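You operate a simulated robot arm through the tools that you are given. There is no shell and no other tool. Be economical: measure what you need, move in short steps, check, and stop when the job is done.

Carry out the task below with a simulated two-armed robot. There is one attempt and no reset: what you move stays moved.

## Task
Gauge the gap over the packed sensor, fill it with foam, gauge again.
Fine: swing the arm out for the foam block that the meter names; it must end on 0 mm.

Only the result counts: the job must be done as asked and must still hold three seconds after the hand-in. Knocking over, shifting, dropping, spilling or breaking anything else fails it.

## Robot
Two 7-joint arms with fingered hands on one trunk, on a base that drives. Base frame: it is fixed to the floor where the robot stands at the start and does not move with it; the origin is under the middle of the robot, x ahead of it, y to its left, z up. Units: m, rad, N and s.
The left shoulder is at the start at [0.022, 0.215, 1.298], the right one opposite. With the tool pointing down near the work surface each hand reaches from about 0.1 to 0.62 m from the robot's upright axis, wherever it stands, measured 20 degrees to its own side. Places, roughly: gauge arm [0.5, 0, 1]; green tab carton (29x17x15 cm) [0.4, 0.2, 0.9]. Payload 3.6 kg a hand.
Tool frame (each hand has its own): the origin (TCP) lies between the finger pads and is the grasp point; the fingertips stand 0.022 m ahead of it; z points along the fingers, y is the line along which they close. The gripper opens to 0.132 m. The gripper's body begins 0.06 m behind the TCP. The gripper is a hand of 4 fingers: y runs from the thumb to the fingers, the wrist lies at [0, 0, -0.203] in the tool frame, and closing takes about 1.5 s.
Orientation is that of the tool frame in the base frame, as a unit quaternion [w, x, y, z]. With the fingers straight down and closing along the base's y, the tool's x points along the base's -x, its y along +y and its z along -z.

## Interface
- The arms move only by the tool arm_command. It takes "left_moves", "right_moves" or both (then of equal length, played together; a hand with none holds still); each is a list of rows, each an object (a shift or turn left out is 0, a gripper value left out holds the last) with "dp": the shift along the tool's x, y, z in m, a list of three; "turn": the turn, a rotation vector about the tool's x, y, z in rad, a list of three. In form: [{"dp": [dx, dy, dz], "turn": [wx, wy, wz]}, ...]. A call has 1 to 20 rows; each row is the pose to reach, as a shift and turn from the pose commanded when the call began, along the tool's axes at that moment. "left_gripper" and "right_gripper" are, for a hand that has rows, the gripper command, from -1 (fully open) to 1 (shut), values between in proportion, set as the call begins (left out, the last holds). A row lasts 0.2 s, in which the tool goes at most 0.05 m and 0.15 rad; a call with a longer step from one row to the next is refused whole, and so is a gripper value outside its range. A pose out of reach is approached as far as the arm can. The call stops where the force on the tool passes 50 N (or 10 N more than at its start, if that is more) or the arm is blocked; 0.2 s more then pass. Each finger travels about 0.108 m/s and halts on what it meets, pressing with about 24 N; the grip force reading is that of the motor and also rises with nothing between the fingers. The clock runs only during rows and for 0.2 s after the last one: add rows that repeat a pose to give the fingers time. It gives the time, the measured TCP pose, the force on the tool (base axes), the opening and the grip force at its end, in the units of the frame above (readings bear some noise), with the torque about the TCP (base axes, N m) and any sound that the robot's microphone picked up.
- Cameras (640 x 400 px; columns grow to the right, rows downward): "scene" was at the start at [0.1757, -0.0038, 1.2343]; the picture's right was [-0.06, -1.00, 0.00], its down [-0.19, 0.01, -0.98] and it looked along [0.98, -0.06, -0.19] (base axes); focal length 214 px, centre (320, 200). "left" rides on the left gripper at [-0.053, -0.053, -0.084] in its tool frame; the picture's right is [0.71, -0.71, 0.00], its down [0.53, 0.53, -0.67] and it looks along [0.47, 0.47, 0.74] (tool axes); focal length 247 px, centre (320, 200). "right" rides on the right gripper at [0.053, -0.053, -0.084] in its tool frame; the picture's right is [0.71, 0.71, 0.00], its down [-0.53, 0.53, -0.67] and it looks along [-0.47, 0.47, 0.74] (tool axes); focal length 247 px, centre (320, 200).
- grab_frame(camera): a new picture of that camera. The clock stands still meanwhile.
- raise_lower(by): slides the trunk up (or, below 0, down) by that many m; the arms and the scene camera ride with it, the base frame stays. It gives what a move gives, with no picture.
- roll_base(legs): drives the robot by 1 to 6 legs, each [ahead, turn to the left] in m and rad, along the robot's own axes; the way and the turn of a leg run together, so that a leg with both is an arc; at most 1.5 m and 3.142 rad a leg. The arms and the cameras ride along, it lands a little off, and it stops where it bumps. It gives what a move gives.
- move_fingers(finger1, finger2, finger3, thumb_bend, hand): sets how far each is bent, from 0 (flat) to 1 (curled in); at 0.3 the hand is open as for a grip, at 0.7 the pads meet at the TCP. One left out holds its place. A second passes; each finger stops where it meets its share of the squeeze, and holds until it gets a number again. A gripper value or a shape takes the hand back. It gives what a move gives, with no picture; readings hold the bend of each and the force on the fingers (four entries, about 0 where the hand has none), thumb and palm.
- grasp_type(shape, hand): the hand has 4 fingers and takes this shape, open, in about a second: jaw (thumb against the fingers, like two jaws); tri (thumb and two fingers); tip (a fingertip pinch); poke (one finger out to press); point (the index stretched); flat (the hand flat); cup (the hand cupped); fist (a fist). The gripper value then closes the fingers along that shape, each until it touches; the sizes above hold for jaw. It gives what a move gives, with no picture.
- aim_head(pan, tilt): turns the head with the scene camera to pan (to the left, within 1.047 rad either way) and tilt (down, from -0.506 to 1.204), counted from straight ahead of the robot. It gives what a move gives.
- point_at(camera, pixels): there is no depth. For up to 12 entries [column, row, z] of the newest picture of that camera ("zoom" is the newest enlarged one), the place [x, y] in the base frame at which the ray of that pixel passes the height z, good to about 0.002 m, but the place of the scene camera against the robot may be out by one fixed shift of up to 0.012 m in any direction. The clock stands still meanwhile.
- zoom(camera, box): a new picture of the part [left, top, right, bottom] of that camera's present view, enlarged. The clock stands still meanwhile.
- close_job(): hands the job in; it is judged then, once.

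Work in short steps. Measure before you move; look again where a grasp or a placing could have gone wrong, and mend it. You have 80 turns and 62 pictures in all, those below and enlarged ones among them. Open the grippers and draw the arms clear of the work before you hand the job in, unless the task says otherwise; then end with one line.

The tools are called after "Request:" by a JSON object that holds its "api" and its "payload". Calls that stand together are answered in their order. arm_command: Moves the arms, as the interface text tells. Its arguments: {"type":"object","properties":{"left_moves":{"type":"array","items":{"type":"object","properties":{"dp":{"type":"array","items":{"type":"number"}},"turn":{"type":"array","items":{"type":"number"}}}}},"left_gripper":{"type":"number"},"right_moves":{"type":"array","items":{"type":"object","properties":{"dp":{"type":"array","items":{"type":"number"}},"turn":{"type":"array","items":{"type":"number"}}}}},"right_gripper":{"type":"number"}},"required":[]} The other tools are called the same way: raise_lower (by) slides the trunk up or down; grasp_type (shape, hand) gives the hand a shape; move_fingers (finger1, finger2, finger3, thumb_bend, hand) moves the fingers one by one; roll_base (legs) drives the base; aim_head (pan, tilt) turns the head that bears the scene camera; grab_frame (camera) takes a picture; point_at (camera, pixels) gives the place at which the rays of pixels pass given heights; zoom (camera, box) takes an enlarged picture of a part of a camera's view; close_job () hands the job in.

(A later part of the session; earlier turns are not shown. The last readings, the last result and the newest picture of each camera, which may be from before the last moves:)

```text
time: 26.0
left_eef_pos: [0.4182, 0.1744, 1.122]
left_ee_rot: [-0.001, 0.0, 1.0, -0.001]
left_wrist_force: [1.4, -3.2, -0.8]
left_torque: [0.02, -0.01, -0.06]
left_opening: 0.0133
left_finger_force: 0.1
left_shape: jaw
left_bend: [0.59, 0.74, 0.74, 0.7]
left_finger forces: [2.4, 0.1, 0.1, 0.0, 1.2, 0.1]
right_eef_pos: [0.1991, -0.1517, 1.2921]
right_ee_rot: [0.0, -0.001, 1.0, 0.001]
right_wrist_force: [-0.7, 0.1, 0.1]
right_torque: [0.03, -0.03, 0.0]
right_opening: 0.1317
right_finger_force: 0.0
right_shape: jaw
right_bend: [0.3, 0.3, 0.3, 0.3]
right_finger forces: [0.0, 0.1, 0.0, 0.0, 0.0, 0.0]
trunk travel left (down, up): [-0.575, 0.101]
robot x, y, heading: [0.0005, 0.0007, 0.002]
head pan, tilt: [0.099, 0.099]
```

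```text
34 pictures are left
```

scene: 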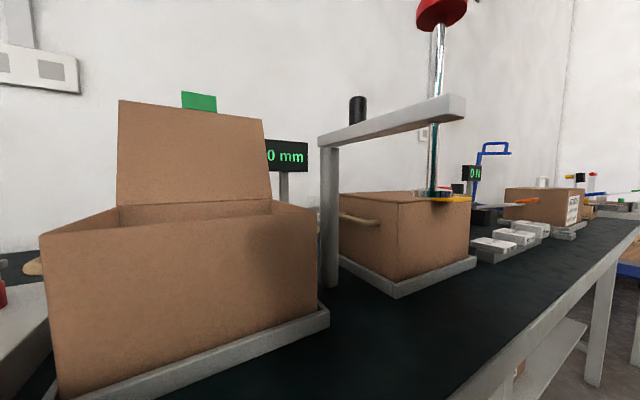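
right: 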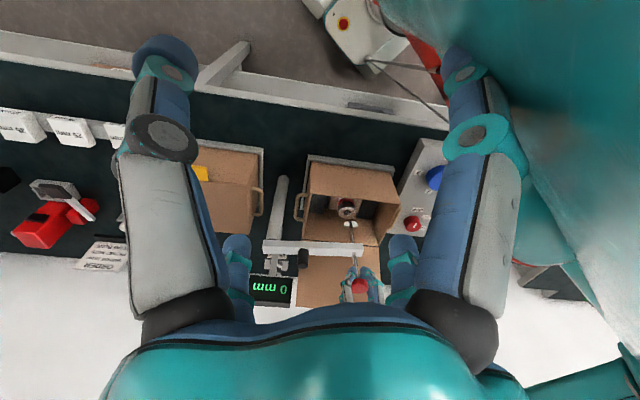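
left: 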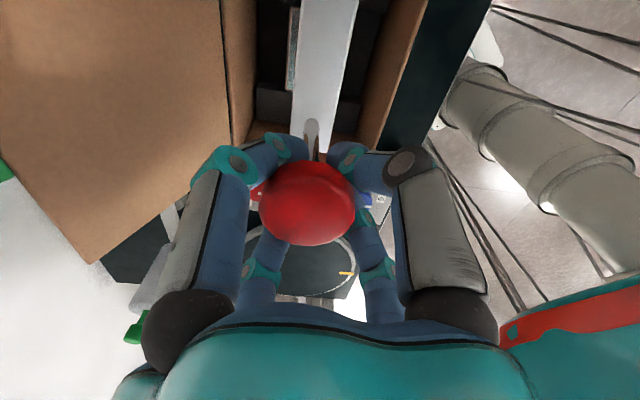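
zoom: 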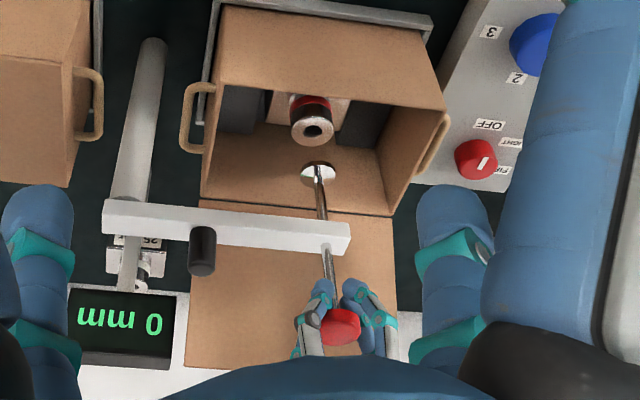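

Foot ≈(0.4225,0.174) matches the sensor ≈(0.422,0.174,0.907). I open the hand, lift off, and form a fist to press the knob.

Request:
{"api": "arm_command", "payload": {"left_moves": [{}, {}, {}, {}, {}, {}, {}, {}], "left_gripper": -1}}

Request:
{"api": "arm_command", "payload": {"left_moves": [{"dp": [0, 0, -0.03]}, {"dp": [0, 0, -0.065]}, {"dp": [0, 0, -0.1]}]}}

Request:
{"api": "grasp_type", "payload": {"shape": "fist", "hand": "left"}}

Request:
{"api": "grab_frame", "payload": {"camera": "left"}}

Request:
{"api": "zoom", "payload": {"camera": "right", "box": [280, 160, 420, 320]}}

```text
time: 27.8
left_eef_pos: [0.4184, 0.175, 1.1216]
left_ee_rot: [-0.001, -0.001, 1.0, -0.001]
left_wrist_force: [-0.1, 0.0, -0.6]
left_torque: [-0.01, 0.01, -0.02]
left_opening: 0.1318
left_finger_force: 0.1
left_shape: jaw
left_bend: [0.3, 0.3, 0.3, 0.3]
left_finger forces: [0.0, 0.0, 0.0, 0.0, 0.0, 0.1]
right_eef_pos: [0.1995, -0.152, 1.2923]
right_ee_rot: [0.0, 0.0, 1.0, 0.0]
right_wrist_force: [0.0, 0.0, 0.2]
right_torque: [0.0, 0.02, 0.02]
right_opening: 0.1317
right_finger_force: 0.0
right_shape: jaw
right_bend: [0.3, 0.3, 0.3, 0.3]
right_finger forces: [0.0, 0.0, 0.0, 0.1, 0.0, 0.0]
trunk travel left (down, up): [-0.575, 0.101]
robot x, y, heading: [0.0014, -0.0015, 0.003]
head pan, tilt: [0.099, 0.099]
```

```text
time: 28.6
left_eef_pos: [0.4176, 0.1752, 1.2224]
left_ee_rot: [0.0, -0.001, 1.0, 0.0]
left_wrist_force: [-0.9, -0.7, -1.2]
left_torque: [0.01, 0.01, 0.01]
left_opening: 0.1319
left_finger_force: 0.0
left_shape: jaw
left_bend: [0.3, 0.3, 0.3, 0.3]
left_finger forces: [0.0, 0.0, 0.1, 0.1, 0.0, 0.0]
right_eef_pos: [0.1989, -0.1521, 1.2929]
right_ee_rot: [0.0, -0.001, 1.0, 0.001]
right_wrist_force: [0.4, 0.7, -1.0]
right_torque: [-0.01, -0.01, -0.02]
right_opening: 0.1319
right_finger_force: 0.1
right_shape: jaw
right_bend: [0.3, 0.3, 0.3, 0.3]
right_finger forces: [0.1, 0.0, 0.0, 0.0, 0.1, 0.0]
trunk travel left (down, up): [-0.575, 0.101]
robot x, y, heading: [0.0032, 0.0043, -0.0]
head pan, tilt: [0.099, 0.099]
```

```text
time: 29.5
left_eef_pos: [0.4177, 0.1743, 1.2227]
left_ee_rot: [-0.001, -0.001, 1.0, 0.0]
left_wrist_force: [0.5, 0.8, -0.6]
left_torque: [-0.01, 0.03, -0.03]
left_opening: 0.0002
left_finger_force: 0.0
left_shape: fist
left_bend: [1.0, 1.0, 1.0, 0.63]
left_finger forces: [0.0, 0.1, 0.0, 0.1, 0.0, 0.0]
right_eef_pos: [0.1989, -0.1513, 1.2921]
right_ee_rot: [0.0, 0.0, 1.0, 0.0]
right_wrist_force: [0.2, 0.5, -1.3]
right_torque: [-0.02, 0.02, -0.04]
right_opening: 0.1318
right_finger_force: 0.0
right_shape: jaw
right_bend: [0.3, 0.3, 0.3, 0.3]
right_finger forces: [0.1, 0.0, 0.0, 0.1, 0.0, 0.1]
trunk travel left (down, up): [-0.575, 0.101]
robot x, y, heading: [0.0021, -0.0024, -0.004]
head pan, tilt: [0.099, 0.099]
```

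```text
33 pictures are left
```

left: 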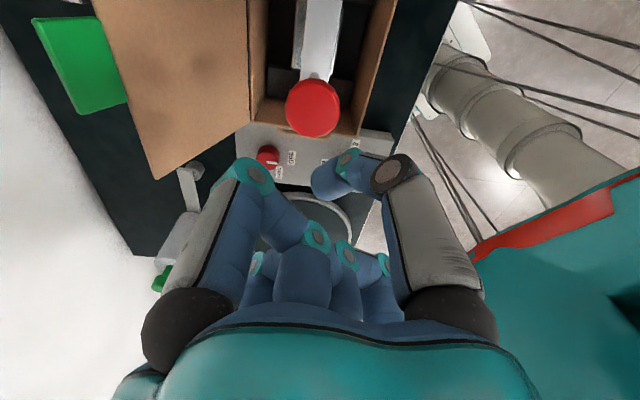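

```text
2.50 times, centred on (350, 240) of right
```

zoom: 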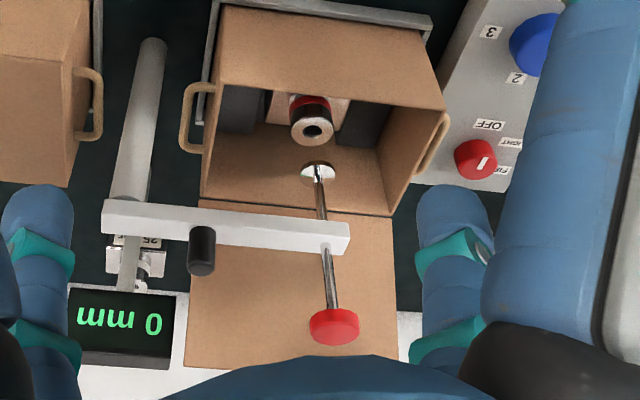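

The arm stayed in place. The fist's knuckles lie off-centre, so I use jaw closed instead (fingertips meet at the centre) and descend onto the knob top.

Request:
{"api": "grasp_type", "payload": {"shape": "jaw", "hand": "left"}}

Request:
{"api": "arm_command", "payload": {"left_moves": [{"dp": [-0.002, 0, 0]}, {"dp": [-0.002, 0, 0]}, {"dp": [-0.002, 0, 0]}, {"dp": [-0.002, 0, 0]}, {"dp": [-0.002, 0, 0]}, {"dp": [-0.002, 0, 0]}, {"dp": [-0.002, 0, 0]}, {"dp": [-0.002, 0, 0]}], "left_gripper": 1}}

Request:
{"api": "arm_command", "payload": {"left_moves": [{"dp": [0, 0, 0.02]}, {"dp": [0, 0, 0.04]}, {"dp": [0, 0, 0.055]}, {"dp": [0, 0, 0.06]}, {"dp": [0, 0, 0.065]}, {"dp": [0, 0, 0.07]}, {"dp": [0, 0, 0.075]}, {"dp": [0, 0, 0.08]}]}}

Request:
{"api": "zoom", "payload": {"camera": "right", "box": [240, 140, 440, 320]}}

```text
time: 30.4
left_eef_pos: [0.4178, 0.1747, 1.2223]
left_ee_rot: [-0.002, 0.0, 1.0, -0.001]
left_wrist_force: [-0.1, 0.7, 0.2]
left_torque: [0.02, 0.02, 0.02]
left_opening: 0.1036
left_finger_force: 0.1
left_shape: jaw
left_bend: [1.0, 0.3, 1.0, 0.3]
left_finger forces: [0.1, 0.0, 0.0, 0.0, 0.0, 0.0]
right_eef_pos: [0.1994, -0.151, 1.2917]
right_ee_rot: [0.0, 0.0, 1.0, 0.0]
right_wrist_force: [-0.4, -0.4, -0.1]
right_torque: [0.0, 0.0, 0.02]
right_opening: 0.1319
right_finger_force: 0.0
right_shape: jaw
right_bend: [0.3, 0.3, 0.3, 0.3]
right_finger forces: [0.1, 0.0, 0.0, 0.0, 0.1, 0.0]
trunk travel left (down, up): [-0.575, 0.101]
robot x, y, heading: [0.0019, 0.0034, 0.001]
head pan, tilt: [0.099, 0.099]
```

```text
time: 32.2
left_eef_pos: [0.419, 0.1762, 1.223]
left_ee_rot: [-0.001, 0.0, 1.0, -0.001]
left_wrist_force: [-0.2, 0.5, 0.3]
left_torque: [-0.04, -0.01, 0.02]
left_opening: 0.0054
left_finger_force: 24.3
left_shape: jaw
left_bend: [1.0, 0.7, 1.0, 0.69]
left_finger forces: [0.0, 0.1, 0.0, 0.1, 0.1, 0.1]
right_eef_pos: [0.1988, -0.1517, 1.2922]
right_ee_rot: [0.0, 0.0, 1.0, 0.0]
right_wrist_force: [-0.5, 0.4, 0.2]
right_torque: [-0.02, -0.02, 0.02]
right_opening: 0.1318
right_finger_force: 0.2
right_shape: jaw
right_bend: [0.3, 0.3, 0.3, 0.3]
right_finger forces: [0.0, 0.1, 0.0, 0.1, 0.0, 0.0]
trunk travel left (down, up): [-0.575, 0.101]
robot x, y, heading: [0.0002, -0.0029, 0.002]
head pan, tilt: [0.099, 0.099]
```

```text
time: 34.0
left_eef_pos: [0.4195, 0.1756, 1.1429]
left_ee_rot: [0.0, -0.002, 1.0, 0.0]
left_wrist_force: [-0.2, 0.7, 1.7]
left_torque: [0.05, 0.0, -0.01]
left_opening: 0.0053
left_finger_force: 24.1
left_shape: jaw
left_bend: [1.0, 0.7, 1.0, 0.69]
left_finger forces: [0.0, 0.1, 0.0, 0.1, 0.1, 0.0]
right_eef_pos: [0.1994, -0.1513, 1.2915]
right_ee_rot: [0.0, 0.0, 1.0, 0.0]
right_wrist_force: [-1.5, -0.9, -0.8]
right_torque: [0.03, -0.03, -0.01]
right_opening: 0.1318
right_finger_force: 0.0
right_shape: jaw
right_bend: [0.3, 0.3, 0.3, 0.3]
right_finger forces: [0.0, 0.1, 0.1, 0.0, 0.0, 0.0]
trunk travel left (down, up): [-0.575, 0.101]
robot x, y, heading: [-0.0018, -0.0013, 0.002]
head pan, tilt: [0.099, 0.099]
```

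```text
2.22 times, centred on (340, 230) of right
```

zoom: 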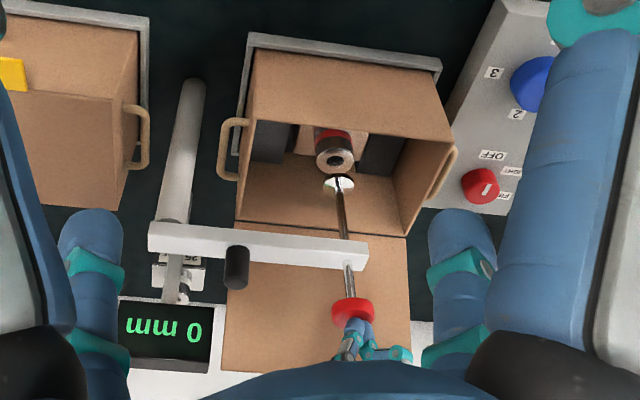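

The pinched tips press the knob and the foot has moved down (row 198→183) with only ~2 N. I continue in small steps.

Request:
{"api": "arm_command", "payload": {"left_moves": [{"dp": [0, 0, 0.004]}, {"dp": [0, 0, 0.008]}, {"dp": [0, 0, 0.012]}, {"dp": [0, 0, 0.016]}, {"dp": [0, 0, 0.02]}, {"dp": [0, 0, 0.022]}]}}

Request:
{"api": "zoom", "payload": {"camera": "right", "box": [240, 140, 440, 320]}}

```text
time: 35.4
left_eef_pos: [0.4217, 0.1754, 1.1205]
left_ee_rot: [0.001, -0.001, 1.0, 0.0]
left_wrist_force: [-0.8, 1.1, 2.9]
left_torque: [0.07, 0.02, 0.04]
left_opening: 0.0057
left_finger_force: 24.1
left_shape: jaw
left_bend: [1.0, 0.7, 1.0, 0.69]
left_finger forces: [0.0, 0.0, 0.0, 0.1, 0.1, 0.1]
right_eef_pos: [0.1982, -0.1502, 1.2924]
right_ee_rot: [0.0, -0.001, 1.0, 0.0]
right_wrist_force: [0.4, -0.1, 0.2]
right_torque: [0.03, -0.03, -0.04]
right_opening: 0.1318
right_finger_force: 0.0
right_shape: jaw
right_bend: [0.3, 0.3, 0.3, 0.3]
right_finger forces: [0.0, 0.0, 0.1, 0.0, 0.0, 0.0]
trunk travel left (down, up): [-0.575, 0.101]
robot x, y, heading: [0.0004, -0.0004, 0.001]
head pan, tilt: [0.099, 0.099]
```

```text
2.22 times, centred on (340, 230) of right
```

zoom: 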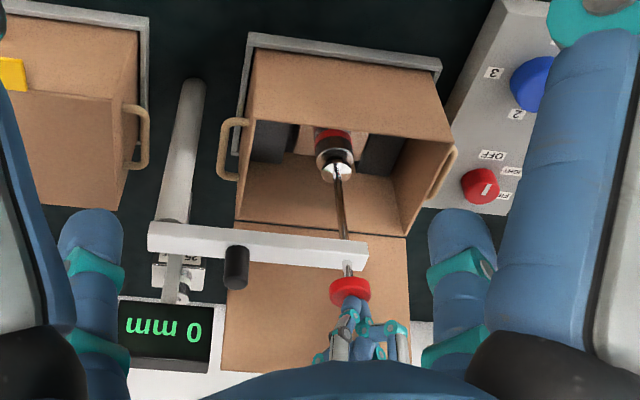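

The foot is just above the sensor (338,170 vs 336,158), force ~3 N. I keep going in 2-3 mm steps.

Request:
{"api": "arm_command", "payload": {"left_moves": [{"dp": [0, 0, 0.003]}, {"dp": [0, 0, 0.006]}, {"dp": [0, 0, 0.009]}, {"dp": [0, 0, 0.012]}, {"dp": [0, 0, 0.014]}]}}

Request:
{"api": "zoom", "payload": {"camera": "right", "box": [240, 140, 440, 320]}}

```text
time: 36.6
left_eef_pos: [0.4195, 0.1756, 1.1063]
left_ee_rot: [0.0, -0.002, 1.0, 0.0]
left_wrist_force: [0.4, 0.9, 5.4]
left_torque: [0.07, -0.04, 0.01]
left_opening: 0.0052
left_finger_force: 23.7
left_shape: jaw
left_bend: [1.0, 0.7, 1.0, 0.69]
left_finger forces: [0.0, 0.2, 0.1, 0.1, 0.0, 0.0]
right_eef_pos: [0.1987, -0.1518, 1.2922]
right_ee_rot: [0.001, 0.0, 1.0, 0.0]
right_wrist_force: [-0.7, -0.1, -0.3]
right_torque: [0.01, 0.01, -0.03]
right_opening: 0.1318
right_finger_force: 0.0
right_shape: jaw
right_bend: [0.3, 0.3, 0.3, 0.3]
right_finger forces: [0.1, 0.1, 0.1, 0.0, 0.0, 0.1]
trunk travel left (down, up): [-0.575, 0.101]
robot x, y, heading: [0.0039, -0.0012, -0.002]
head pan, tilt: [0.099, 0.099]
```

```text
2.22 times, centred on (340, 230) of right
```

zoom: 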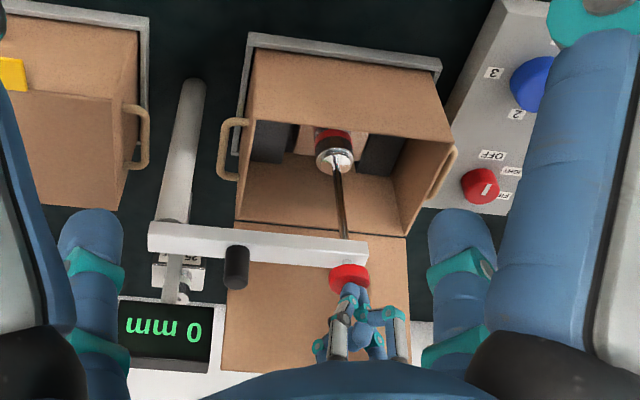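

Force rises to 5.4 N and the foot covers the sensor; the meter is still at 0 mm. I press a few mm more in 1.5 mm steps.

Request:
{"api": "arm_command", "payload": {"left_moves": [{"dp": [0, 0, 0.0015]}, {"dp": [0, 0, 0.003]}, {"dp": [0, 0, 0.0045]}, {"dp": [0, 0, 0.006]}]}}

Request:
{"api": "zoom", "payload": {"camera": "right", "box": [240, 140, 440, 320]}}

```text
time: 37.6
left_eef_pos: [0.4198, 0.1739, 1.1065]
left_ee_rot: [0.006, -0.001, 1.0, -0.002]
left_wrist_force: [1.4, 11.1, 46.6]
left_torque: [0.58, -0.07, -0.02]
left_opening: 0.0054
left_finger_force: 23.9
left_shape: jaw
left_bend: [1.0, 0.7, 1.0, 0.69]
left_finger forces: [0.0, 74.4, 0.1, 0.1, 0.0, 0.1]
right_eef_pos: [0.1953, -0.151, 1.2924]
right_ee_rot: [0.002, 0.0, 1.0, 0.0]
right_wrist_force: [0.5, 0.4, -0.2]
right_torque: [0.01, -0.01, 0.01]
right_opening: 0.1319
right_finger_force: 0.0
right_shape: jaw
right_bend: [0.3, 0.3, 0.3, 0.3]
right_finger forces: [0.1, 0.0, 0.0, 0.0, 0.0, 0.1]
trunk travel left (down, up): [-0.575, 0.101]
robot x, y, heading: [-0.0026, -0.003, -0.002]
head pan, tilt: [0.099, 0.099]
```

```text
2.22 times, centred on (340, 230) of right
```

zoom: 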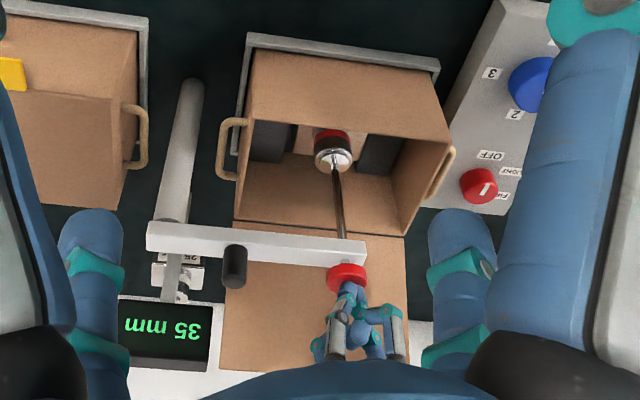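

The meter reads 35 mm, so the 35 mm block is needed. I release upward and open the hand above the knob.

Request:
{"api": "arm_command", "payload": {"left_moves": [{"dp": [0, 0, -0.006]}, {"dp": [0, 0, -0.02]}, {"dp": [0, 0, -0.04]}, {"dp": [0, 0, -0.06]}, {"dp": [0, 0, -0.09]}, {"dp": [0, 0, -0.12]}]}}

Request:
{"api": "grasp_type", "payload": {"shape": "jaw", "hand": "left"}}

Request:
{"api": "arm_command", "payload": {"left_moves": [{}, {}, {}, {}, {}], "left_gripper": -1}}

Request:
{"api": "zoom", "payload": {"camera": "right", "box": [240, 140, 440, 320]}}

Request:
{"api": "grab_frame", "payload": {"camera": "left"}}

```text
time: 39.0
left_eef_pos: [0.4215, 0.1742, 1.2196]
left_ee_rot: [-0.001, -0.001, 1.0, 0.0]
left_wrist_force: [-0.5, -0.2, 0.2]
left_torque: [0.04, 0.03, 0.01]
left_opening: 0.0053
left_finger_force: 23.8
left_shape: jaw
left_bend: [1.0, 0.7, 1.0, 0.69]
left_finger forces: [0.1, 0.0, 0.0, 0.1, 0.1, 0.1]
right_eef_pos: [0.1982, -0.1528, 1.2925]
right_ee_rot: [0.0, 0.0, 1.0, 0.0]
right_wrist_force: [-0.5, 0.2, -0.6]
right_torque: [-0.03, -0.04, 0.01]
right_opening: 0.132
right_finger_force: 0.0
right_shape: jaw
right_bend: [0.3, 0.3, 0.3, 0.3]
right_finger forces: [0.0, 0.0, 0.0, 0.1, 0.0, 0.0]
trunk travel left (down, up): [-0.575, 0.101]
robot x, y, heading: [-0.0012, 0.0001, -0.003]
head pan, tilt: [0.099, 0.099]
```

```text
time: 39.9
left_eef_pos: [0.4213, 0.174, 1.2213]
left_ee_rot: [-0.001, -0.001, 1.0, 0.0]
left_wrist_force: [0.1, 0.6, -1.1]
left_torque: [0.01, -0.03, 0.02]
left_opening: 0.1034
left_finger_force: 0.0
left_shape: jaw
left_bend: [1.0, 0.3, 1.0, 0.3]
left_finger forces: [0.1, 0.1, 0.0, 0.0, 0.1, 0.0]
right_eef_pos: [0.2005, -0.1517, 1.2922]
right_ee_rot: [-0.001, 0.001, 1.0, 0.0]
right_wrist_force: [0.0, 0.9, 0.5]
right_torque: [0.03, -0.01, 0.0]
right_opening: 0.1318
right_finger_force: 0.1
right_shape: jaw
right_bend: [0.3, 0.3, 0.3, 0.3]
right_finger forces: [0.0, 0.0, 0.0, 0.0, 0.0, 0.0]
trunk travel left (down, up): [-0.575, 0.101]
robot x, y, heading: [-0.0013, 0.0007, 0.002]
head pan, tilt: [0.099, 0.099]
```

```text
time: 41.1
left_eef_pos: [0.4215, 0.1732, 1.2199]
left_ee_rot: [0.0, -0.001, 1.0, -0.001]
left_wrist_force: [-0.9, -0.1, 0.2]
left_torque: [0.01, 0.0, 0.03]
left_opening: 0.1033
left_finger_force: 0.0
left_shape: jaw
left_bend: [1.0, 0.3, 1.0, 0.3]
left_finger forces: [0.0, 0.1, 0.1, 0.0, 0.0, 0.1]
right_eef_pos: [0.1995, -0.1525, 1.292]
right_ee_rot: [0.001, 0.0, 1.0, 0.0]
right_wrist_force: [0.7, 0.2, 0.1]
right_torque: [0.0, -0.01, -0.02]
right_opening: 0.1321
right_finger_force: 0.1
right_shape: jaw
right_bend: [0.3, 0.3, 0.3, 0.3]
right_finger forces: [0.0, 0.0, 0.1, 0.0, 0.0, 0.1]
trunk travel left (down, up): [-0.575, 0.101]
robot x, y, heading: [0.0004, 0.0023, 0.001]
head pan, tilt: [0.099, 0.099]
```

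```text
2.22 times, centred on (340, 230) of right
```

zoom: 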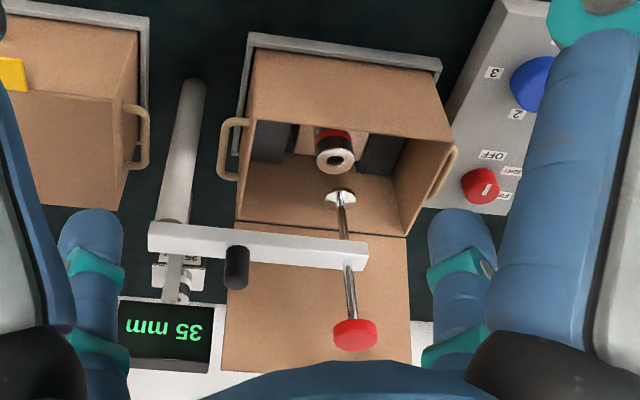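

```text
26 pictures are left
```

left: 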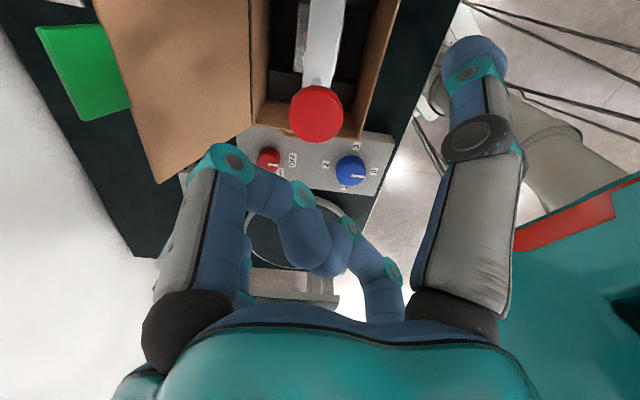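

The meter holds 35 mm and the plunger sprang back up. Two fingers stayed curled; I straighten them, descend around the knob and cage the shaft as before.

Request:
{"api": "move_fingers", "payload": {"hand": "left", "finger1": 0.3, "finger2": 0.3, "finger3": 0.3, "thumb_bend": 0.3}}

Request:
{"api": "arm_command", "payload": {"left_moves": [{"dp": [0, 0, 0.04]}, {"dp": [0, 0, 0.08]}, {"dp": [0, 0, 0.098]}, {"dp": [0, 0, 0.098]}]}}

Request:
{"api": "arm_command", "payload": {"left_moves": [{}, {}, {}, {}, {}, {}, {}, {}, {}, {}], "left_gripper": 0.8}}

Request:
{"api": "grab_frame", "payload": {"camera": "left"}}

```text
time: 42.1
left_eef_pos: [0.4218, 0.1743, 1.2199]
left_ee_rot: [0.0, -0.001, 1.0, 0.0]
left_wrist_force: [0.7, 0.3, 0.5]
left_torque: [0.02, 0.02, 0.0]
left_opening: 0.0759
left_finger_force: 0.1
left_shape: fingers
left_bend: [1.0, 0.3, 1.0, 0.3]
left_finger forces: [0.1, 0.0, 0.1, 0.0, 0.0, 0.0]
right_eef_pos: [0.2002, -0.1508, 1.292]
right_ee_rot: [0.0, -0.001, 1.0, 0.0]
right_wrist_force: [-0.8, 0.1, 1.3]
right_torque: [0.0, -0.01, -0.01]
right_opening: 0.1318
right_finger_force: 0.1
right_shape: jaw
right_bend: [0.3, 0.3, 0.3, 0.3]
right_finger forces: [0.0, 0.0, 0.0, 0.0, 0.1, 0.0]
trunk travel left (down, up): [-0.575, 0.101]
robot x, y, heading: [-0.0018, -0.0023, -0.002]
head pan, tilt: [0.099, 0.099]
```

```text
time: 43.1
left_eef_pos: [0.4195, 0.1762, 1.1212]
left_ee_rot: [0.001, -0.001, 1.0, -0.001]
left_wrist_force: [0.1, 0.2, 1.0]
left_torque: [-0.01, 0.02, 0.04]
left_opening: 0.0763
left_finger_force: 0.0
left_shape: fingers
left_bend: [1.0, 0.3, 1.0, 0.3]
left_finger forces: [0.7, 0.0, 0.5, 0.1, 0.0, 0.0]
right_eef_pos: [0.1995, -0.1504, 1.2929]
right_ee_rot: [0.0, 0.0, 1.0, 0.0]
right_wrist_force: [-0.7, -0.7, 0.4]
right_torque: [0.02, -0.02, 0.01]
right_opening: 0.132
right_finger_force: 0.0
right_shape: jaw
right_bend: [0.3, 0.3, 0.3, 0.3]
right_finger forces: [0.0, 0.0, 0.0, 0.1, 0.0, 0.0]
trunk travel left (down, up): [-0.575, 0.101]
robot x, y, heading: [0.0001, -0.0008, -0.002]
head pan, tilt: [0.099, 0.099]
```

```text
time: 45.3
left_eef_pos: [0.4194, 0.1765, 1.1207]
left_ee_rot: [0.0, 0.0, 1.0, 0.0]
left_wrist_force: [-0.6, -1.9, 1.4]
left_torque: [-0.1, 0.16, -0.04]
left_opening: 0.0298
left_finger_force: 23.4
left_shape: jaw
left_bend: [1.0, 0.74, 1.0, 0.64]
left_finger forces: [9.2, 23.9, 20.6, 0.0, 24.5, 0.1]
right_eef_pos: [0.1999, -0.1523, 1.2918]
right_ee_rot: [0.0, 0.0, 1.0, 0.0]
right_wrist_force: [0.4, -0.4, 0.6]
right_torque: [-0.02, -0.02, 0.0]
right_opening: 0.1318
right_finger_force: 0.1
right_shape: jaw
right_bend: [0.3, 0.3, 0.3, 0.3]
right_finger forces: [0.0, 0.0, 0.0, 0.0, 0.1, 0.1]
trunk travel left (down, up): [-0.575, 0.101]
robot x, y, heading: [0.0002, -0.0046, -0.002]
head pan, tilt: [0.099, 0.099]
```

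```text
25 pictures are left
```

left: 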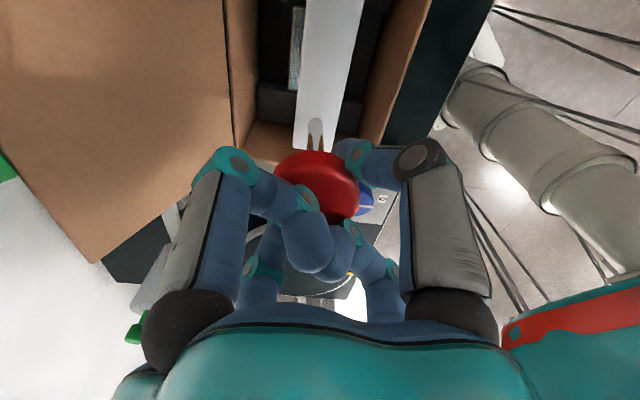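

The hand grips the knob firmly (two fingers stay curled on top). I swing the arm back out along the same arc.

Request:
{"api": "arm_command", "payload": {"left_moves": [{"dp": [0.0155, -0.0137, 0]}, {"dp": [0.0303, -0.0317, 0]}, {"dp": [0.0445, -0.0543, 0]}, {"dp": [0.0553, -0.0787, 0]}, {"dp": [0.0627, -0.1044, 0]}, {"dp": [0.0664, -0.1308, 0]}, {"dp": [0.0665, -0.1569, 0]}, {"dp": [0.0614, -0.1899, 0]}, {"dp": [0.0506, -0.2214, 0]}, {"dp": [0.0395, -0.2428, 0]}, {"dp": [0.0395, -0.2428, 0]}]}}

Request:
{"api": "arm_command", "payload": {"left_moves": [{}, {}, {}, {}, {}, {}, {}, {}], "left_gripper": -1}}

Request:
{"api": "grab_frame", "payload": {"camera": "left"}}

```text
time: 47.7
left_eef_pos: [0.3712, -0.0714, 1.1244]
left_ee_rot: [-0.002, 0.003, 1.0, -0.002]
left_wrist_force: [-30.3, -16.6, 1.3]
left_torque: [-0.44, -0.23, 0.83]
left_opening: 0.0282
left_finger_force: 23.7
left_shape: jaw
left_bend: [1.0, 0.74, 1.0, 0.63]
left_finger forces: [36.9, 47.7, 8.7, 0.0, 19.0, 0.0]
right_eef_pos: [0.1917, -0.1534, 1.293]
right_ee_rot: [0.003, 0.0, 1.0, 0.0]
right_wrist_force: [0.1, 0.7, -0.1]
right_torque: [-0.01, 0.01, -0.03]
right_opening: 0.132
right_finger_force: 0.0
right_shape: jaw
right_bend: [0.3, 0.3, 0.3, 0.3]
right_finger forces: [0.0, 0.1, 0.0, 0.0, 0.1, 0.0]
trunk travel left (down, up): [-0.575, 0.101]
robot x, y, heading: [0.0014, -0.0023, 0.002]
head pan, tilt: [0.099, 0.099]
```

```text
time: 49.5
left_eef_pos: [0.3812, -0.0669, 1.1218]
left_ee_rot: [-0.001, -0.002, 1.0, -0.001]
left_wrist_force: [0.2, -0.7, 1.5]
left_torque: [0.03, 0.01, 0.01]
left_opening: 0.1038
left_finger_force: 0.1
left_shape: jaw
left_bend: [1.0, 0.3, 1.0, 0.3]
left_finger forces: [0.1, 0.0, 1.5, 0.0, 0.1, 0.0]
right_eef_pos: [0.2002, -0.1512, 1.2935]
right_ee_rot: [0.0, 0.001, 1.0, -0.001]
right_wrist_force: [0.4, -0.4, -0.6]
right_torque: [0.01, -0.01, 0.0]
right_opening: 0.1321
right_finger_force: 0.1
right_shape: jaw
right_bend: [0.3, 0.3, 0.3, 0.3]
right_finger forces: [0.1, 0.0, 0.0, 0.0, 0.1, 0.0]
trunk travel left (down, up): [-0.575, 0.101]
robot x, y, heading: [-0.0019, 0.0003, -0.006]
head pan, tilt: [0.099, 0.099]
```

```text
24 pictures are left
```

left: 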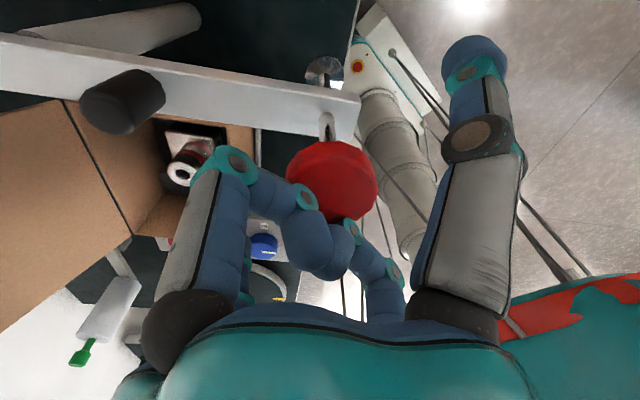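

The gauge arm is back out. I lift and retract the left hand (resetting its fingers) and zoom on the foam blocks at the left of the right camera's picture.

Request:
{"api": "arm_command", "payload": {"left_moves": [{"dp": [0, 0, -0.045]}, {"dp": [0, 0, -0.09]}, {"dp": [0, 0, -0.135]}, {"dp": [0, 0, -0.18]}, {"dp": [0.04, 0.03, -0.18]}, {"dp": [0.08, 0.06, -0.18]}, {"dp": [0.12, 0.09, -0.18]}, {"dp": [0.15, 0.13, -0.18]}, {"dp": [0.16, 0.17, -0.18]}, {"dp": [0.16, 0.21, -0.18]}, {"dp": [0.16, 0.25, -0.18]}, {"dp": [0.16, 0.29, -0.18]}]}}

Request:
{"api": "grasp_type", "payload": {"shape": "flat", "hand": "left"}}

Request:
{"api": "zoom", "payload": {"camera": "right", "box": [0, 30, 320, 230]}}

Request:
{"api": "aim_head", "payload": {"pan": -0.4, "tilt": 0.6}}

Request:
{"api": "grab_frame", "payload": {"camera": "scene"}}

```text
time: 52.1
left_eef_pos: [0.2201, 0.2224, 1.303]
left_ee_rot: [0.001, -0.001, 1.0, -0.001]
left_wrist_force: [-0.2, 0.4, 0.0]
left_torque: [0.02, -0.02, 0.01]
left_opening: 0.1042
left_finger_force: 0.0
left_shape: jaw
left_bend: [1.0, 0.3, 1.0, 0.3]
left_finger forces: [0.0, 0.0, 0.0, 0.1, 0.1, 0.0]
right_eef_pos: [0.1983, -0.15, 1.2927]
right_ee_rot: [-0.001, 0.0, 1.0, -0.001]
right_wrist_force: [-0.8, 0.4, 0.9]
right_torque: [0.0, 0.02, -0.02]
right_opening: 0.1319
right_finger_force: 0.0
right_shape: jaw
right_bend: [0.3, 0.3, 0.3, 0.3]
right_finger forces: [0.1, 0.1, 0.0, 0.0, 0.0, 0.1]
trunk travel left (down, up): [-0.575, 0.101]
robot x, y, heading: [0.0015, 0.0006, 0.001]
head pan, tilt: [0.099, 0.099]
```

```text
time: 53.0
left_eef_pos: [0.2221, 0.2216, 1.3034]
left_ee_rot: [-0.001, -0.001, 1.0, -0.001]
left_wrist_force: [0.1, 0.1, 0.0]
left_torque: [0.0, 0.0, -0.01]
left_opening: 0.1262
left_finger_force: 0.1
left_shape: flat
left_bend: [1.0, 0.7, 1.0, 0.76]
left_finger forces: [0.0, 0.1, 0.0, 0.0, 0.0, 0.0]
right_eef_pos: [0.2001, -0.1522, 1.2926]
right_ee_rot: [0.0, 0.0, 1.0, 0.0]
right_wrist_force: [0.1, 0.0, 0.4]
right_torque: [0.0, -0.03, 0.06]
right_opening: 0.1319
right_finger_force: 0.0
right_shape: jaw
right_bend: [0.3, 0.3, 0.3, 0.3]
right_finger forces: [0.2, 0.0, 0.0, 0.0, 0.1, 0.1]
trunk travel left (down, up): [-0.575, 0.101]
robot x, y, heading: [0.0056, 0.0014, -0.001]
head pan, tilt: [0.099, 0.099]
```

```text
2.00 times, centred on (160, 130) of right
```

zoom: 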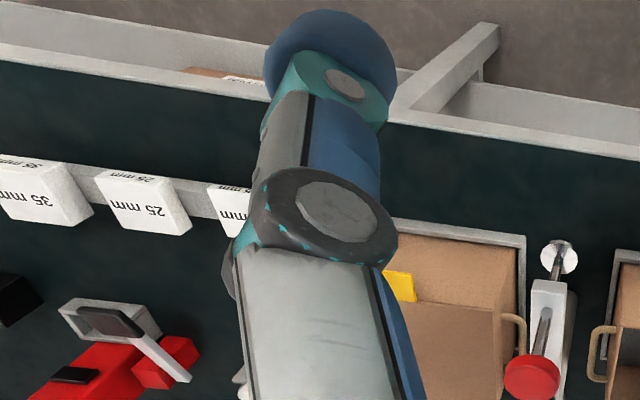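

```text
time: 53.9
left_eef_pos: [0.2214, 0.22, 1.303]
left_ee_rot: [0.0, -0.001, 1.0, -0.001]
left_wrist_force: [-0.2, 0.2, 0.6]
left_torque: [-0.05, 0.01, 0.0]
left_opening: 0.1259
left_finger_force: 0.0
left_shape: flat
left_bend: [1.0, 0.7, 1.0, 0.76]
left_finger forces: [0.0, 0.0, 0.0, 0.0, 0.0, 0.0]
right_eef_pos: [0.2, -0.1511, 1.2925]
right_ee_rot: [0.0, 0.0, 1.0, -0.001]
right_wrist_force: [-0.6, -0.3, 0.5]
right_torque: [0.0, -0.01, 0.01]
right_opening: 0.1317
right_finger_force: 0.0
right_shape: jaw
right_bend: [0.3, 0.3, 0.3, 0.3]
right_finger forces: [0.1, 0.0, 0.0, 0.1, 0.0, 0.0]
trunk travel left (down, up): [-0.575, 0.101]
robot x, y, heading: [0.0037, -0.003, 0.001]
head pan, tilt: [-0.4, 0.6]
```

```text
22 pictures are left
```

scene: 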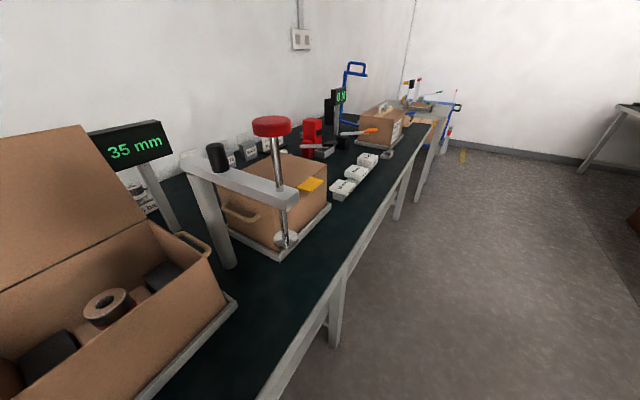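

I locate the blocks (right camera 35 mm top ≈(18,127), 25 mm ≈(73,131); scene (368,158),(356,172)) and the table's front edge.

Request:
{"api": "point_at", "payload": {"camera": "right", "pixels": [[18, 127, 0.85], [18, 127, 0.88], [73.5, 131.5, 0.85], [73.5, 131.5, 0.87], [2, 60, 0.82], [310, 105, 0.82]]}}

Request:
{"api": "point_at", "payload": {"camera": "scene", "pixels": [[368, 158, 0.85], [368, 158, 0.88], [356, 172, 0.85], [356, 172, 0.88], [342, 187, 0.85], [350, 250, 0.82], [420, 160, 0.82], [334, 345, 0.0], [396, 218, 0.0]]}}

```text
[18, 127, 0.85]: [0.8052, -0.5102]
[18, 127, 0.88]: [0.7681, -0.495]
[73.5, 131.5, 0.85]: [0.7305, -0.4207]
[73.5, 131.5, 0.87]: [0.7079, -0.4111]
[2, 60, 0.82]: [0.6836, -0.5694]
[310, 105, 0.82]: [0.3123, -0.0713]
```

```text
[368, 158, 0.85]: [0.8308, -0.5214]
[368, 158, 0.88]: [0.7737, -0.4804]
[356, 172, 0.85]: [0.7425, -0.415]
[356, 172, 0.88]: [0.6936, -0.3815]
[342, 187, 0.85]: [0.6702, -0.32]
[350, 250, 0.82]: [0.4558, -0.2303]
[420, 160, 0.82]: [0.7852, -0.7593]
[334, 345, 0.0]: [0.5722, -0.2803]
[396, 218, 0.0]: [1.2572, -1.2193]
```

The 35 mm block is at ≈(0.78,-0.50), top z≈0.87, about 0.86 m along the table. I turn right 1.1 rad, drive 0.55 m diverging slightly from the table, and turn back left 1.4 rad.

Request:
{"api": "roll_base", "payload": {"legs": [[0, -1.1], [0.55, 0], [0, 1.4]]}}

Request:
{"api": "aim_head", "payload": {"pan": -0.2, "tilt": 0.7}}

Request:
{"api": "grab_frame", "payload": {"camera": "scene"}}

Request:
{"api": "grab_frame", "payload": {"camera": "right"}}

```text
time: 56.9
left_eef_pos: [0.305, -0.0751, 1.3045]
left_ee_rot: [0.0, 0.484, 0.875, 0.001]
left_wrist_force: [-1.0, 0.0, 0.3]
left_torque: [0.02, -0.02, -0.01]
left_opening: 0.1264
left_finger_force: 0.1
left_shape: flat
left_bend: [1.0, 0.7, 1.0, 0.76]
left_finger forces: [0.1, 0.1, 0.0, 0.1, 0.1, 0.0]
right_eef_pos: [-0.0227, -0.2522, 1.2928]
right_ee_rot: [0.002, 0.487, 0.873, 0.0]
right_wrist_force: [-0.5, -0.2, -0.2]
right_torque: [0.0, -0.06, 0.02]
right_opening: 0.132
right_finger_force: 0.0
right_shape: jaw
right_bend: [0.3, 0.3, 0.3, 0.3]
right_finger forces: [0.0, 0.1, 0.0, 0.1, 0.0, 0.0]
trunk travel left (down, up): [-0.575, 0.101]
robot x, y, heading: [0.0334, 0.016, -1.013]
head pan, tilt: [-0.4, 0.6]
stopped in leg 1: the robot was blocked; the commanded pose is now the measured one
```

```text
time: 57.6
left_eef_pos: [0.3085, -0.0731, 1.303]
left_ee_rot: [0.0, 0.485, 0.874, -0.001]
left_wrist_force: [0.5, 0.5, 0.1]
left_torque: [-0.05, 0.01, -0.02]
left_opening: 0.1263
left_finger_force: 0.0
left_shape: flat
left_bend: [1.0, 0.7, 1.0, 0.76]
left_finger forces: [0.1, 0.1, 0.0, 0.0, 0.0, 0.0]
right_eef_pos: [-0.02, -0.2504, 1.2939]
right_ee_rot: [0.0, 0.486, 0.874, 0.001]
right_wrist_force: [0.7, 0.5, -1.0]
right_torque: [-0.03, -0.03, 0.0]
right_opening: 0.1318
right_finger_force: 0.1
right_shape: jaw
right_bend: [0.3, 0.3, 0.3, 0.3]
right_finger forces: [0.0, 0.1, 0.0, 0.0, 0.0, 0.1]
trunk travel left (down, up): [-0.575, 0.101]
robot x, y, heading: [0.0303, 0.0189, -1.019]
head pan, tilt: [-0.201, 0.7]
```

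```text
21 pictures are left
```

scene: 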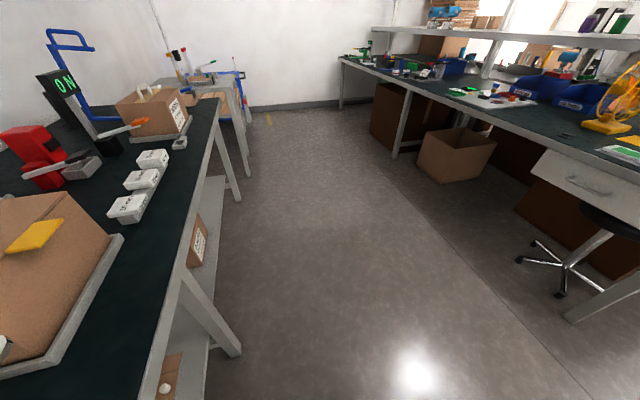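

```text
20 pictures are left
```

right: 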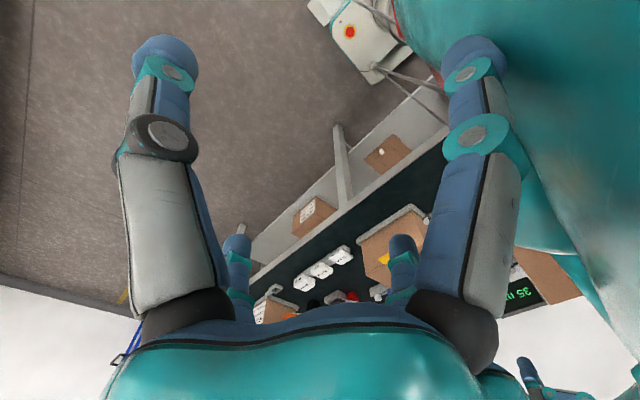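

The turn was blocked at heading -1.02, so something bumped. I check the gauge and carton by looking left before backing away.

Request:
{"api": "aim_head", "payload": {"pan": 1.0, "tilt": 0.6}}

Request:
{"api": "grab_frame", "payload": {"camera": "scene"}}

```text
time: 59.0
left_eef_pos: [0.3073, -0.0748, 1.3044]
left_ee_rot: [0.0, 0.485, 0.874, 0.0]
left_wrist_force: [-1.1, -0.3, 0.1]
left_torque: [0.0, 0.01, 0.0]
left_opening: 0.1261
left_finger_force: 0.0
left_shape: flat
left_bend: [1.0, 0.7, 1.0, 0.76]
left_finger forces: [0.1, 0.1, 0.0, 0.0, 0.0, 0.0]
right_eef_pos: [-0.0203, -0.2521, 1.2919]
right_ee_rot: [0.001, 0.486, 0.874, 0.0]
right_wrist_force: [1.2, -0.1, -0.7]
right_torque: [0.01, 0.02, 0.0]
right_opening: 0.132
right_finger_force: 0.0
right_shape: jaw
right_bend: [0.3, 0.3, 0.3, 0.3]
right_finger forces: [0.0, 0.0, 0.0, 0.0, 0.0, 0.1]
trunk travel left (down, up): [-0.575, 0.101]
robot x, y, heading: [0.0334, 0.0152, -1.014]
head pan, tilt: [1.0, 0.6]
```

```text
19 pictures are left
```

scene: 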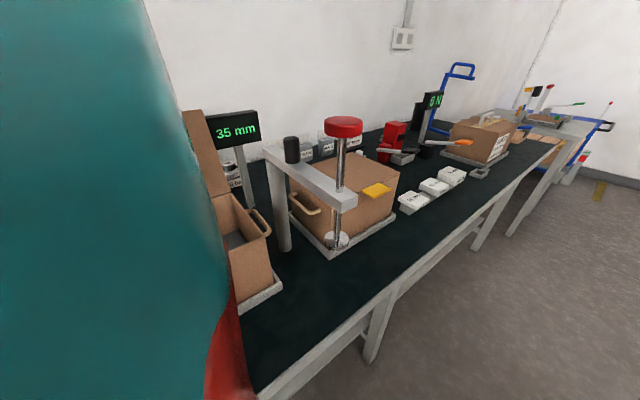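

Nothing was disturbed. I turn back to heading 0, back off 0.2 m, then turn along the table, drive 0.86 m and turn to face the table.

Request:
{"api": "roll_base", "payload": {"legs": [[0, 1.014], [-0.2, 0], [0, -0.929], [0.86, 0], [0, 1.571]]}}

Request:
{"api": "aim_head", "payload": {"pan": -0.1, "tilt": 0.8}}

Request:
{"api": "grab_frame", "payload": {"camera": "scene"}}

Request:
{"api": "grab_frame", "payload": {"camera": "right"}}

```text
time: 62.0
left_eef_pos: [0.2593, 0.2041, 1.302]
left_ee_rot: [-0.002, 0.003, 1.0, -0.002]
left_wrist_force: [0.1, -0.1, 0.4]
left_torque: [-0.01, 0.02, 0.0]
left_opening: 0.1262
left_finger_force: 0.0
left_shape: flat
left_bend: [1.0, 0.7, 1.0, 0.76]
left_finger forces: [0.0, 0.0, 0.1, 0.1, 0.0, 0.1]
right_eef_pos: [0.2334, -0.168, 1.2943]
right_ee_rot: [-0.001, 0.006, 1.0, -0.001]
right_wrist_force: [-0.4, 0.1, -0.6]
right_torque: [-0.05, -0.03, 0.0]
right_opening: 0.132
right_finger_force: 0.0
right_shape: jaw
right_bend: [0.3, 0.3, 0.3, 0.3]
right_finger forces: [0.1, 0.0, 0.0, 0.0, 0.0, 0.0]
trunk travel left (down, up): [-0.575, 0.101]
robot x, y, heading: [0.0304, -0.0186, -0.002]
head pan, tilt: [1.0, 0.6]
stopped in leg 1: the robot was blocked; the commanded pose is now the measured one
```

```text
time: 63.4
left_eef_pos: [0.26, 0.2001, 1.3041]
left_ee_rot: [0.001, 0.004, 1.0, 0.001]
left_wrist_force: [0.4, 0.3, -0.6]
left_torque: [-0.01, -0.03, 0.03]
left_opening: 0.1261
left_finger_force: 0.0
left_shape: flat
left_bend: [1.0, 0.7, 1.0, 0.76]
left_finger forces: [0.0, 0.0, 0.0, 0.0, 0.0, 0.0]
right_eef_pos: [0.2335, -0.1724, 1.2951]
right_ee_rot: [0.0, 0.005, 1.0, 0.001]
right_wrist_force: [-0.2, -0.4, -0.3]
right_torque: [0.01, 0.01, 0.0]
right_opening: 0.1321
right_finger_force: 0.0
right_shape: jaw
right_bend: [0.3, 0.3, 0.3, 0.3]
right_finger forces: [0.0, 0.0, 0.0, 0.1, 0.1, 0.0]
trunk travel left (down, up): [-0.575, 0.101]
robot x, y, heading: [0.0328, -0.0204, -0.009]
head pan, tilt: [-0.099, 0.799]
```

```text
18 pictures are left
```

scene: 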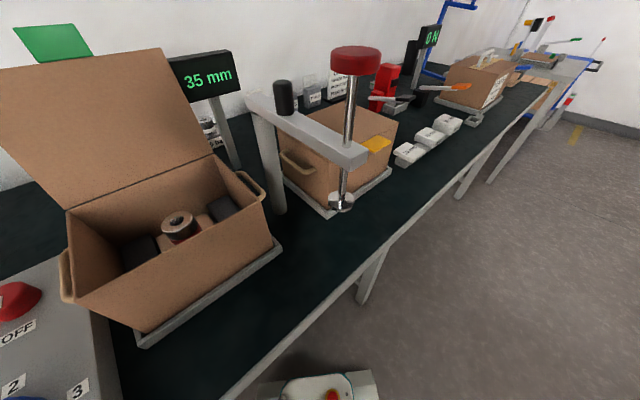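

```text
17 pictures are left
```

right: 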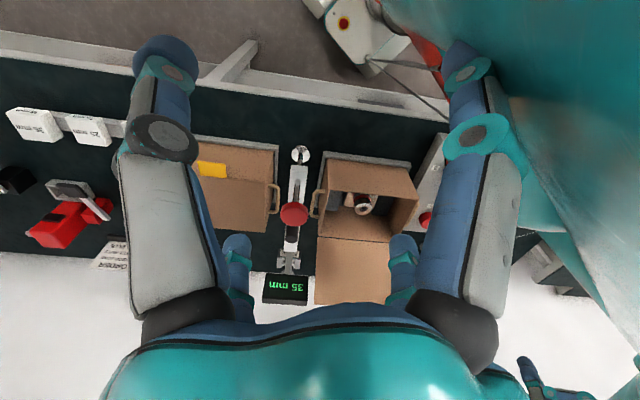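

The base rubbed again at the end of the turn but nothing on the table moved. Now I back straight off 0.22 m, then go along the table.

Request:
{"api": "roll_base", "payload": {"legs": [[-0.25, 0]]}}

Request:
{"api": "roll_base", "payload": {"legs": [[0, -0.929], [0.86, 0], [0, 1.571]]}}

```text
time: 65.2
left_eef_pos: [0.0062, 0.2013, 1.3049]
left_ee_rot: [0.0, 0.004, 1.0, 0.0]
left_wrist_force: [0.0, 0.9, 0.2]
left_torque: [-0.02, -0.01, -0.01]
left_opening: 0.1263
left_finger_force: 0.0
left_shape: flat
left_bend: [1.0, 0.7, 1.0, 0.76]
left_finger forces: [0.0, 0.0, 0.0, 0.0, 0.0, 0.0]
right_eef_pos: [-0.0212, -0.1704, 1.2942]
right_ee_rot: [0.001, 0.006, 1.0, 0.001]
right_wrist_force: [0.1, 0.1, 0.1]
right_torque: [0.05, -0.02, 0.01]
right_opening: 0.1321
right_finger_force: 0.1
right_shape: jaw
right_bend: [0.3, 0.3, 0.3, 0.3]
right_finger forces: [0.0, 0.0, 0.0, 0.0, 0.1, 0.0]
trunk travel left (down, up): [-0.575, 0.101]
robot x, y, heading: [-0.2172, -0.018, -0.007]
head pan, tilt: [-0.099, 0.799]
```

```text
time: 68.1
left_eef_pos: [0.093, -0.0661, 1.3057]
left_ee_rot: [0.001, 0.442, 0.897, 0.001]
left_wrist_force: [-0.1, -0.1, 0.2]
left_torque: [0.01, -0.06, 0.02]
left_opening: 0.1262
left_finger_force: 0.0
left_shape: flat
left_bend: [1.0, 0.7, 1.0, 0.76]
left_finger forces: [0.1, 0.0, 0.0, 0.1, 0.0, 0.1]
right_eef_pos: [-0.2155, -0.2746, 1.2957]
right_ee_rot: [0.0, 0.445, 0.895, 0.003]
right_wrist_force: [-0.4, 0.1, 0.4]
right_torque: [0.04, -0.04, 0.0]
right_opening: 0.1319
right_finger_force: 0.0
right_shape: jaw
right_bend: [0.3, 0.3, 0.3, 0.3]
right_finger forces: [0.0, 0.0, 0.0, 0.0, 0.0, 0.0]
trunk travel left (down, up): [-0.575, 0.101]
robot x, y, heading: [-0.1861, 0.0025, -0.913]
head pan, tilt: [-0.099, 0.799]
stopped in leg 1: the robot was blocked; the commanded pose is now the measured one
```

It reached heading -0.913, nearly along the table. I drive ahead now.

Request:
{"api": "roll_base", "payload": {"legs": [[0.86, 0]]}}

```text
time: 72.6
left_eef_pos: [0.6244, -0.7344, 1.3058]
left_ee_rot: [0.001, 0.438, 0.899, 0.0]
left_wrist_force: [0.0, 0.5, 0.3]
left_torque: [0.0, 0.01, 0.05]
left_opening: 0.1262
left_finger_force: 0.0
left_shape: flat
left_bend: [1.0, 0.7, 1.0, 0.76]
left_finger forces: [0.0, 0.0, 0.0, 0.0, 0.1, 0.0]
right_eef_pos: [0.3163, -0.947, 1.2955]
right_ee_rot: [-0.001, 0.441, 0.898, 0.001]
right_wrist_force: [-0.5, -0.7, -0.6]
right_torque: [-0.01, -0.01, 0.01]
right_opening: 0.1322
right_finger_force: 0.1
right_shape: jaw
right_bend: [0.3, 0.3, 0.3, 0.3]
right_finger forces: [0.0, 0.1, 0.1, 0.1, 0.1, 0.0]
trunk travel left (down, up): [-0.575, 0.101]
robot x, y, heading: [0.335, -0.675, -0.9]
head pan, tilt: [-0.099, 0.799]
```

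Now at (0.335,-0.675). I turn to face the table and look at the blocks.

Request:
{"api": "roll_base", "payload": {"legs": [[0, 1.5]]}}

Request:
{"api": "grab_frame", "payload": {"camera": "scene"}}

Request:
{"api": "grab_frame", "payload": {"camera": "right"}}

```text
time: 75.8
left_eef_pos: [0.5126, -0.4324, 1.3063]
left_ee_rot: [0.0, -0.127, 0.992, -0.002]
left_wrist_force: [0.2, 0.2, -1.2]
left_torque: [-0.02, -0.01, -0.03]
left_opening: 0.1261
left_finger_force: 0.0
left_shape: flat
left_bend: [1.0, 0.7, 1.0, 0.76]
left_finger forces: [0.1, 0.0, 0.0, 0.0, 0.0, 0.0]
right_eef_pos: [0.5838, -0.7976, 1.2976]
right_ee_rot: [0.0, -0.125, 0.992, -0.002]
right_wrist_force: [1.0, 0.7, -0.7]
right_torque: [-0.06, 0.03, -0.04]
right_opening: 0.1319
right_finger_force: 0.1
right_shape: jaw
right_bend: [0.3, 0.3, 0.3, 0.3]
right_finger forces: [0.1, 0.1, 0.0, 0.1, 0.0, 0.1]
trunk travel left (down, up): [-0.575, 0.101]
robot x, y, heading: [0.3486, -0.7086, 0.29]
head pan, tilt: [-0.099, 0.799]
stopped in leg 1: the robot was blocked; the commanded pose is now the measured one
```

```text
16 pictures are left
```

scene: 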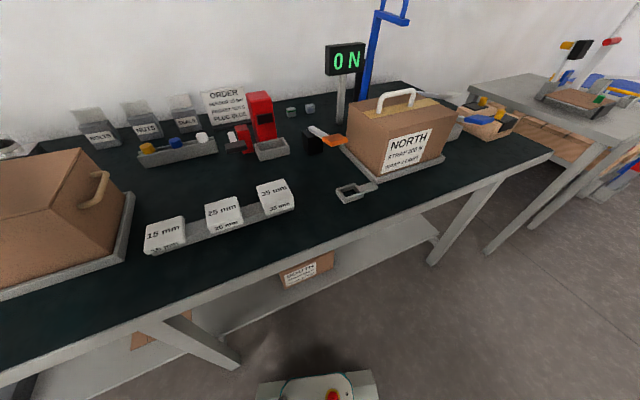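

```text
15 pictures are left
```

right: 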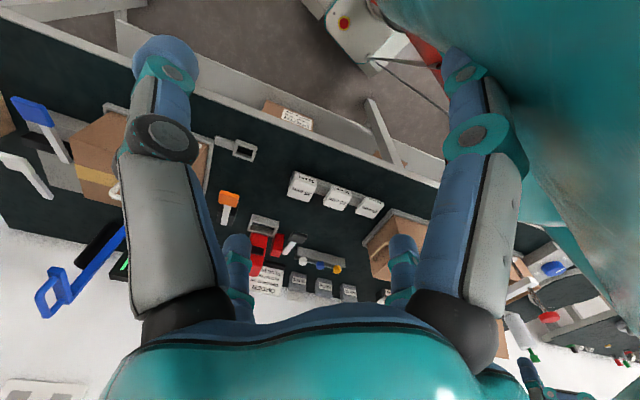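

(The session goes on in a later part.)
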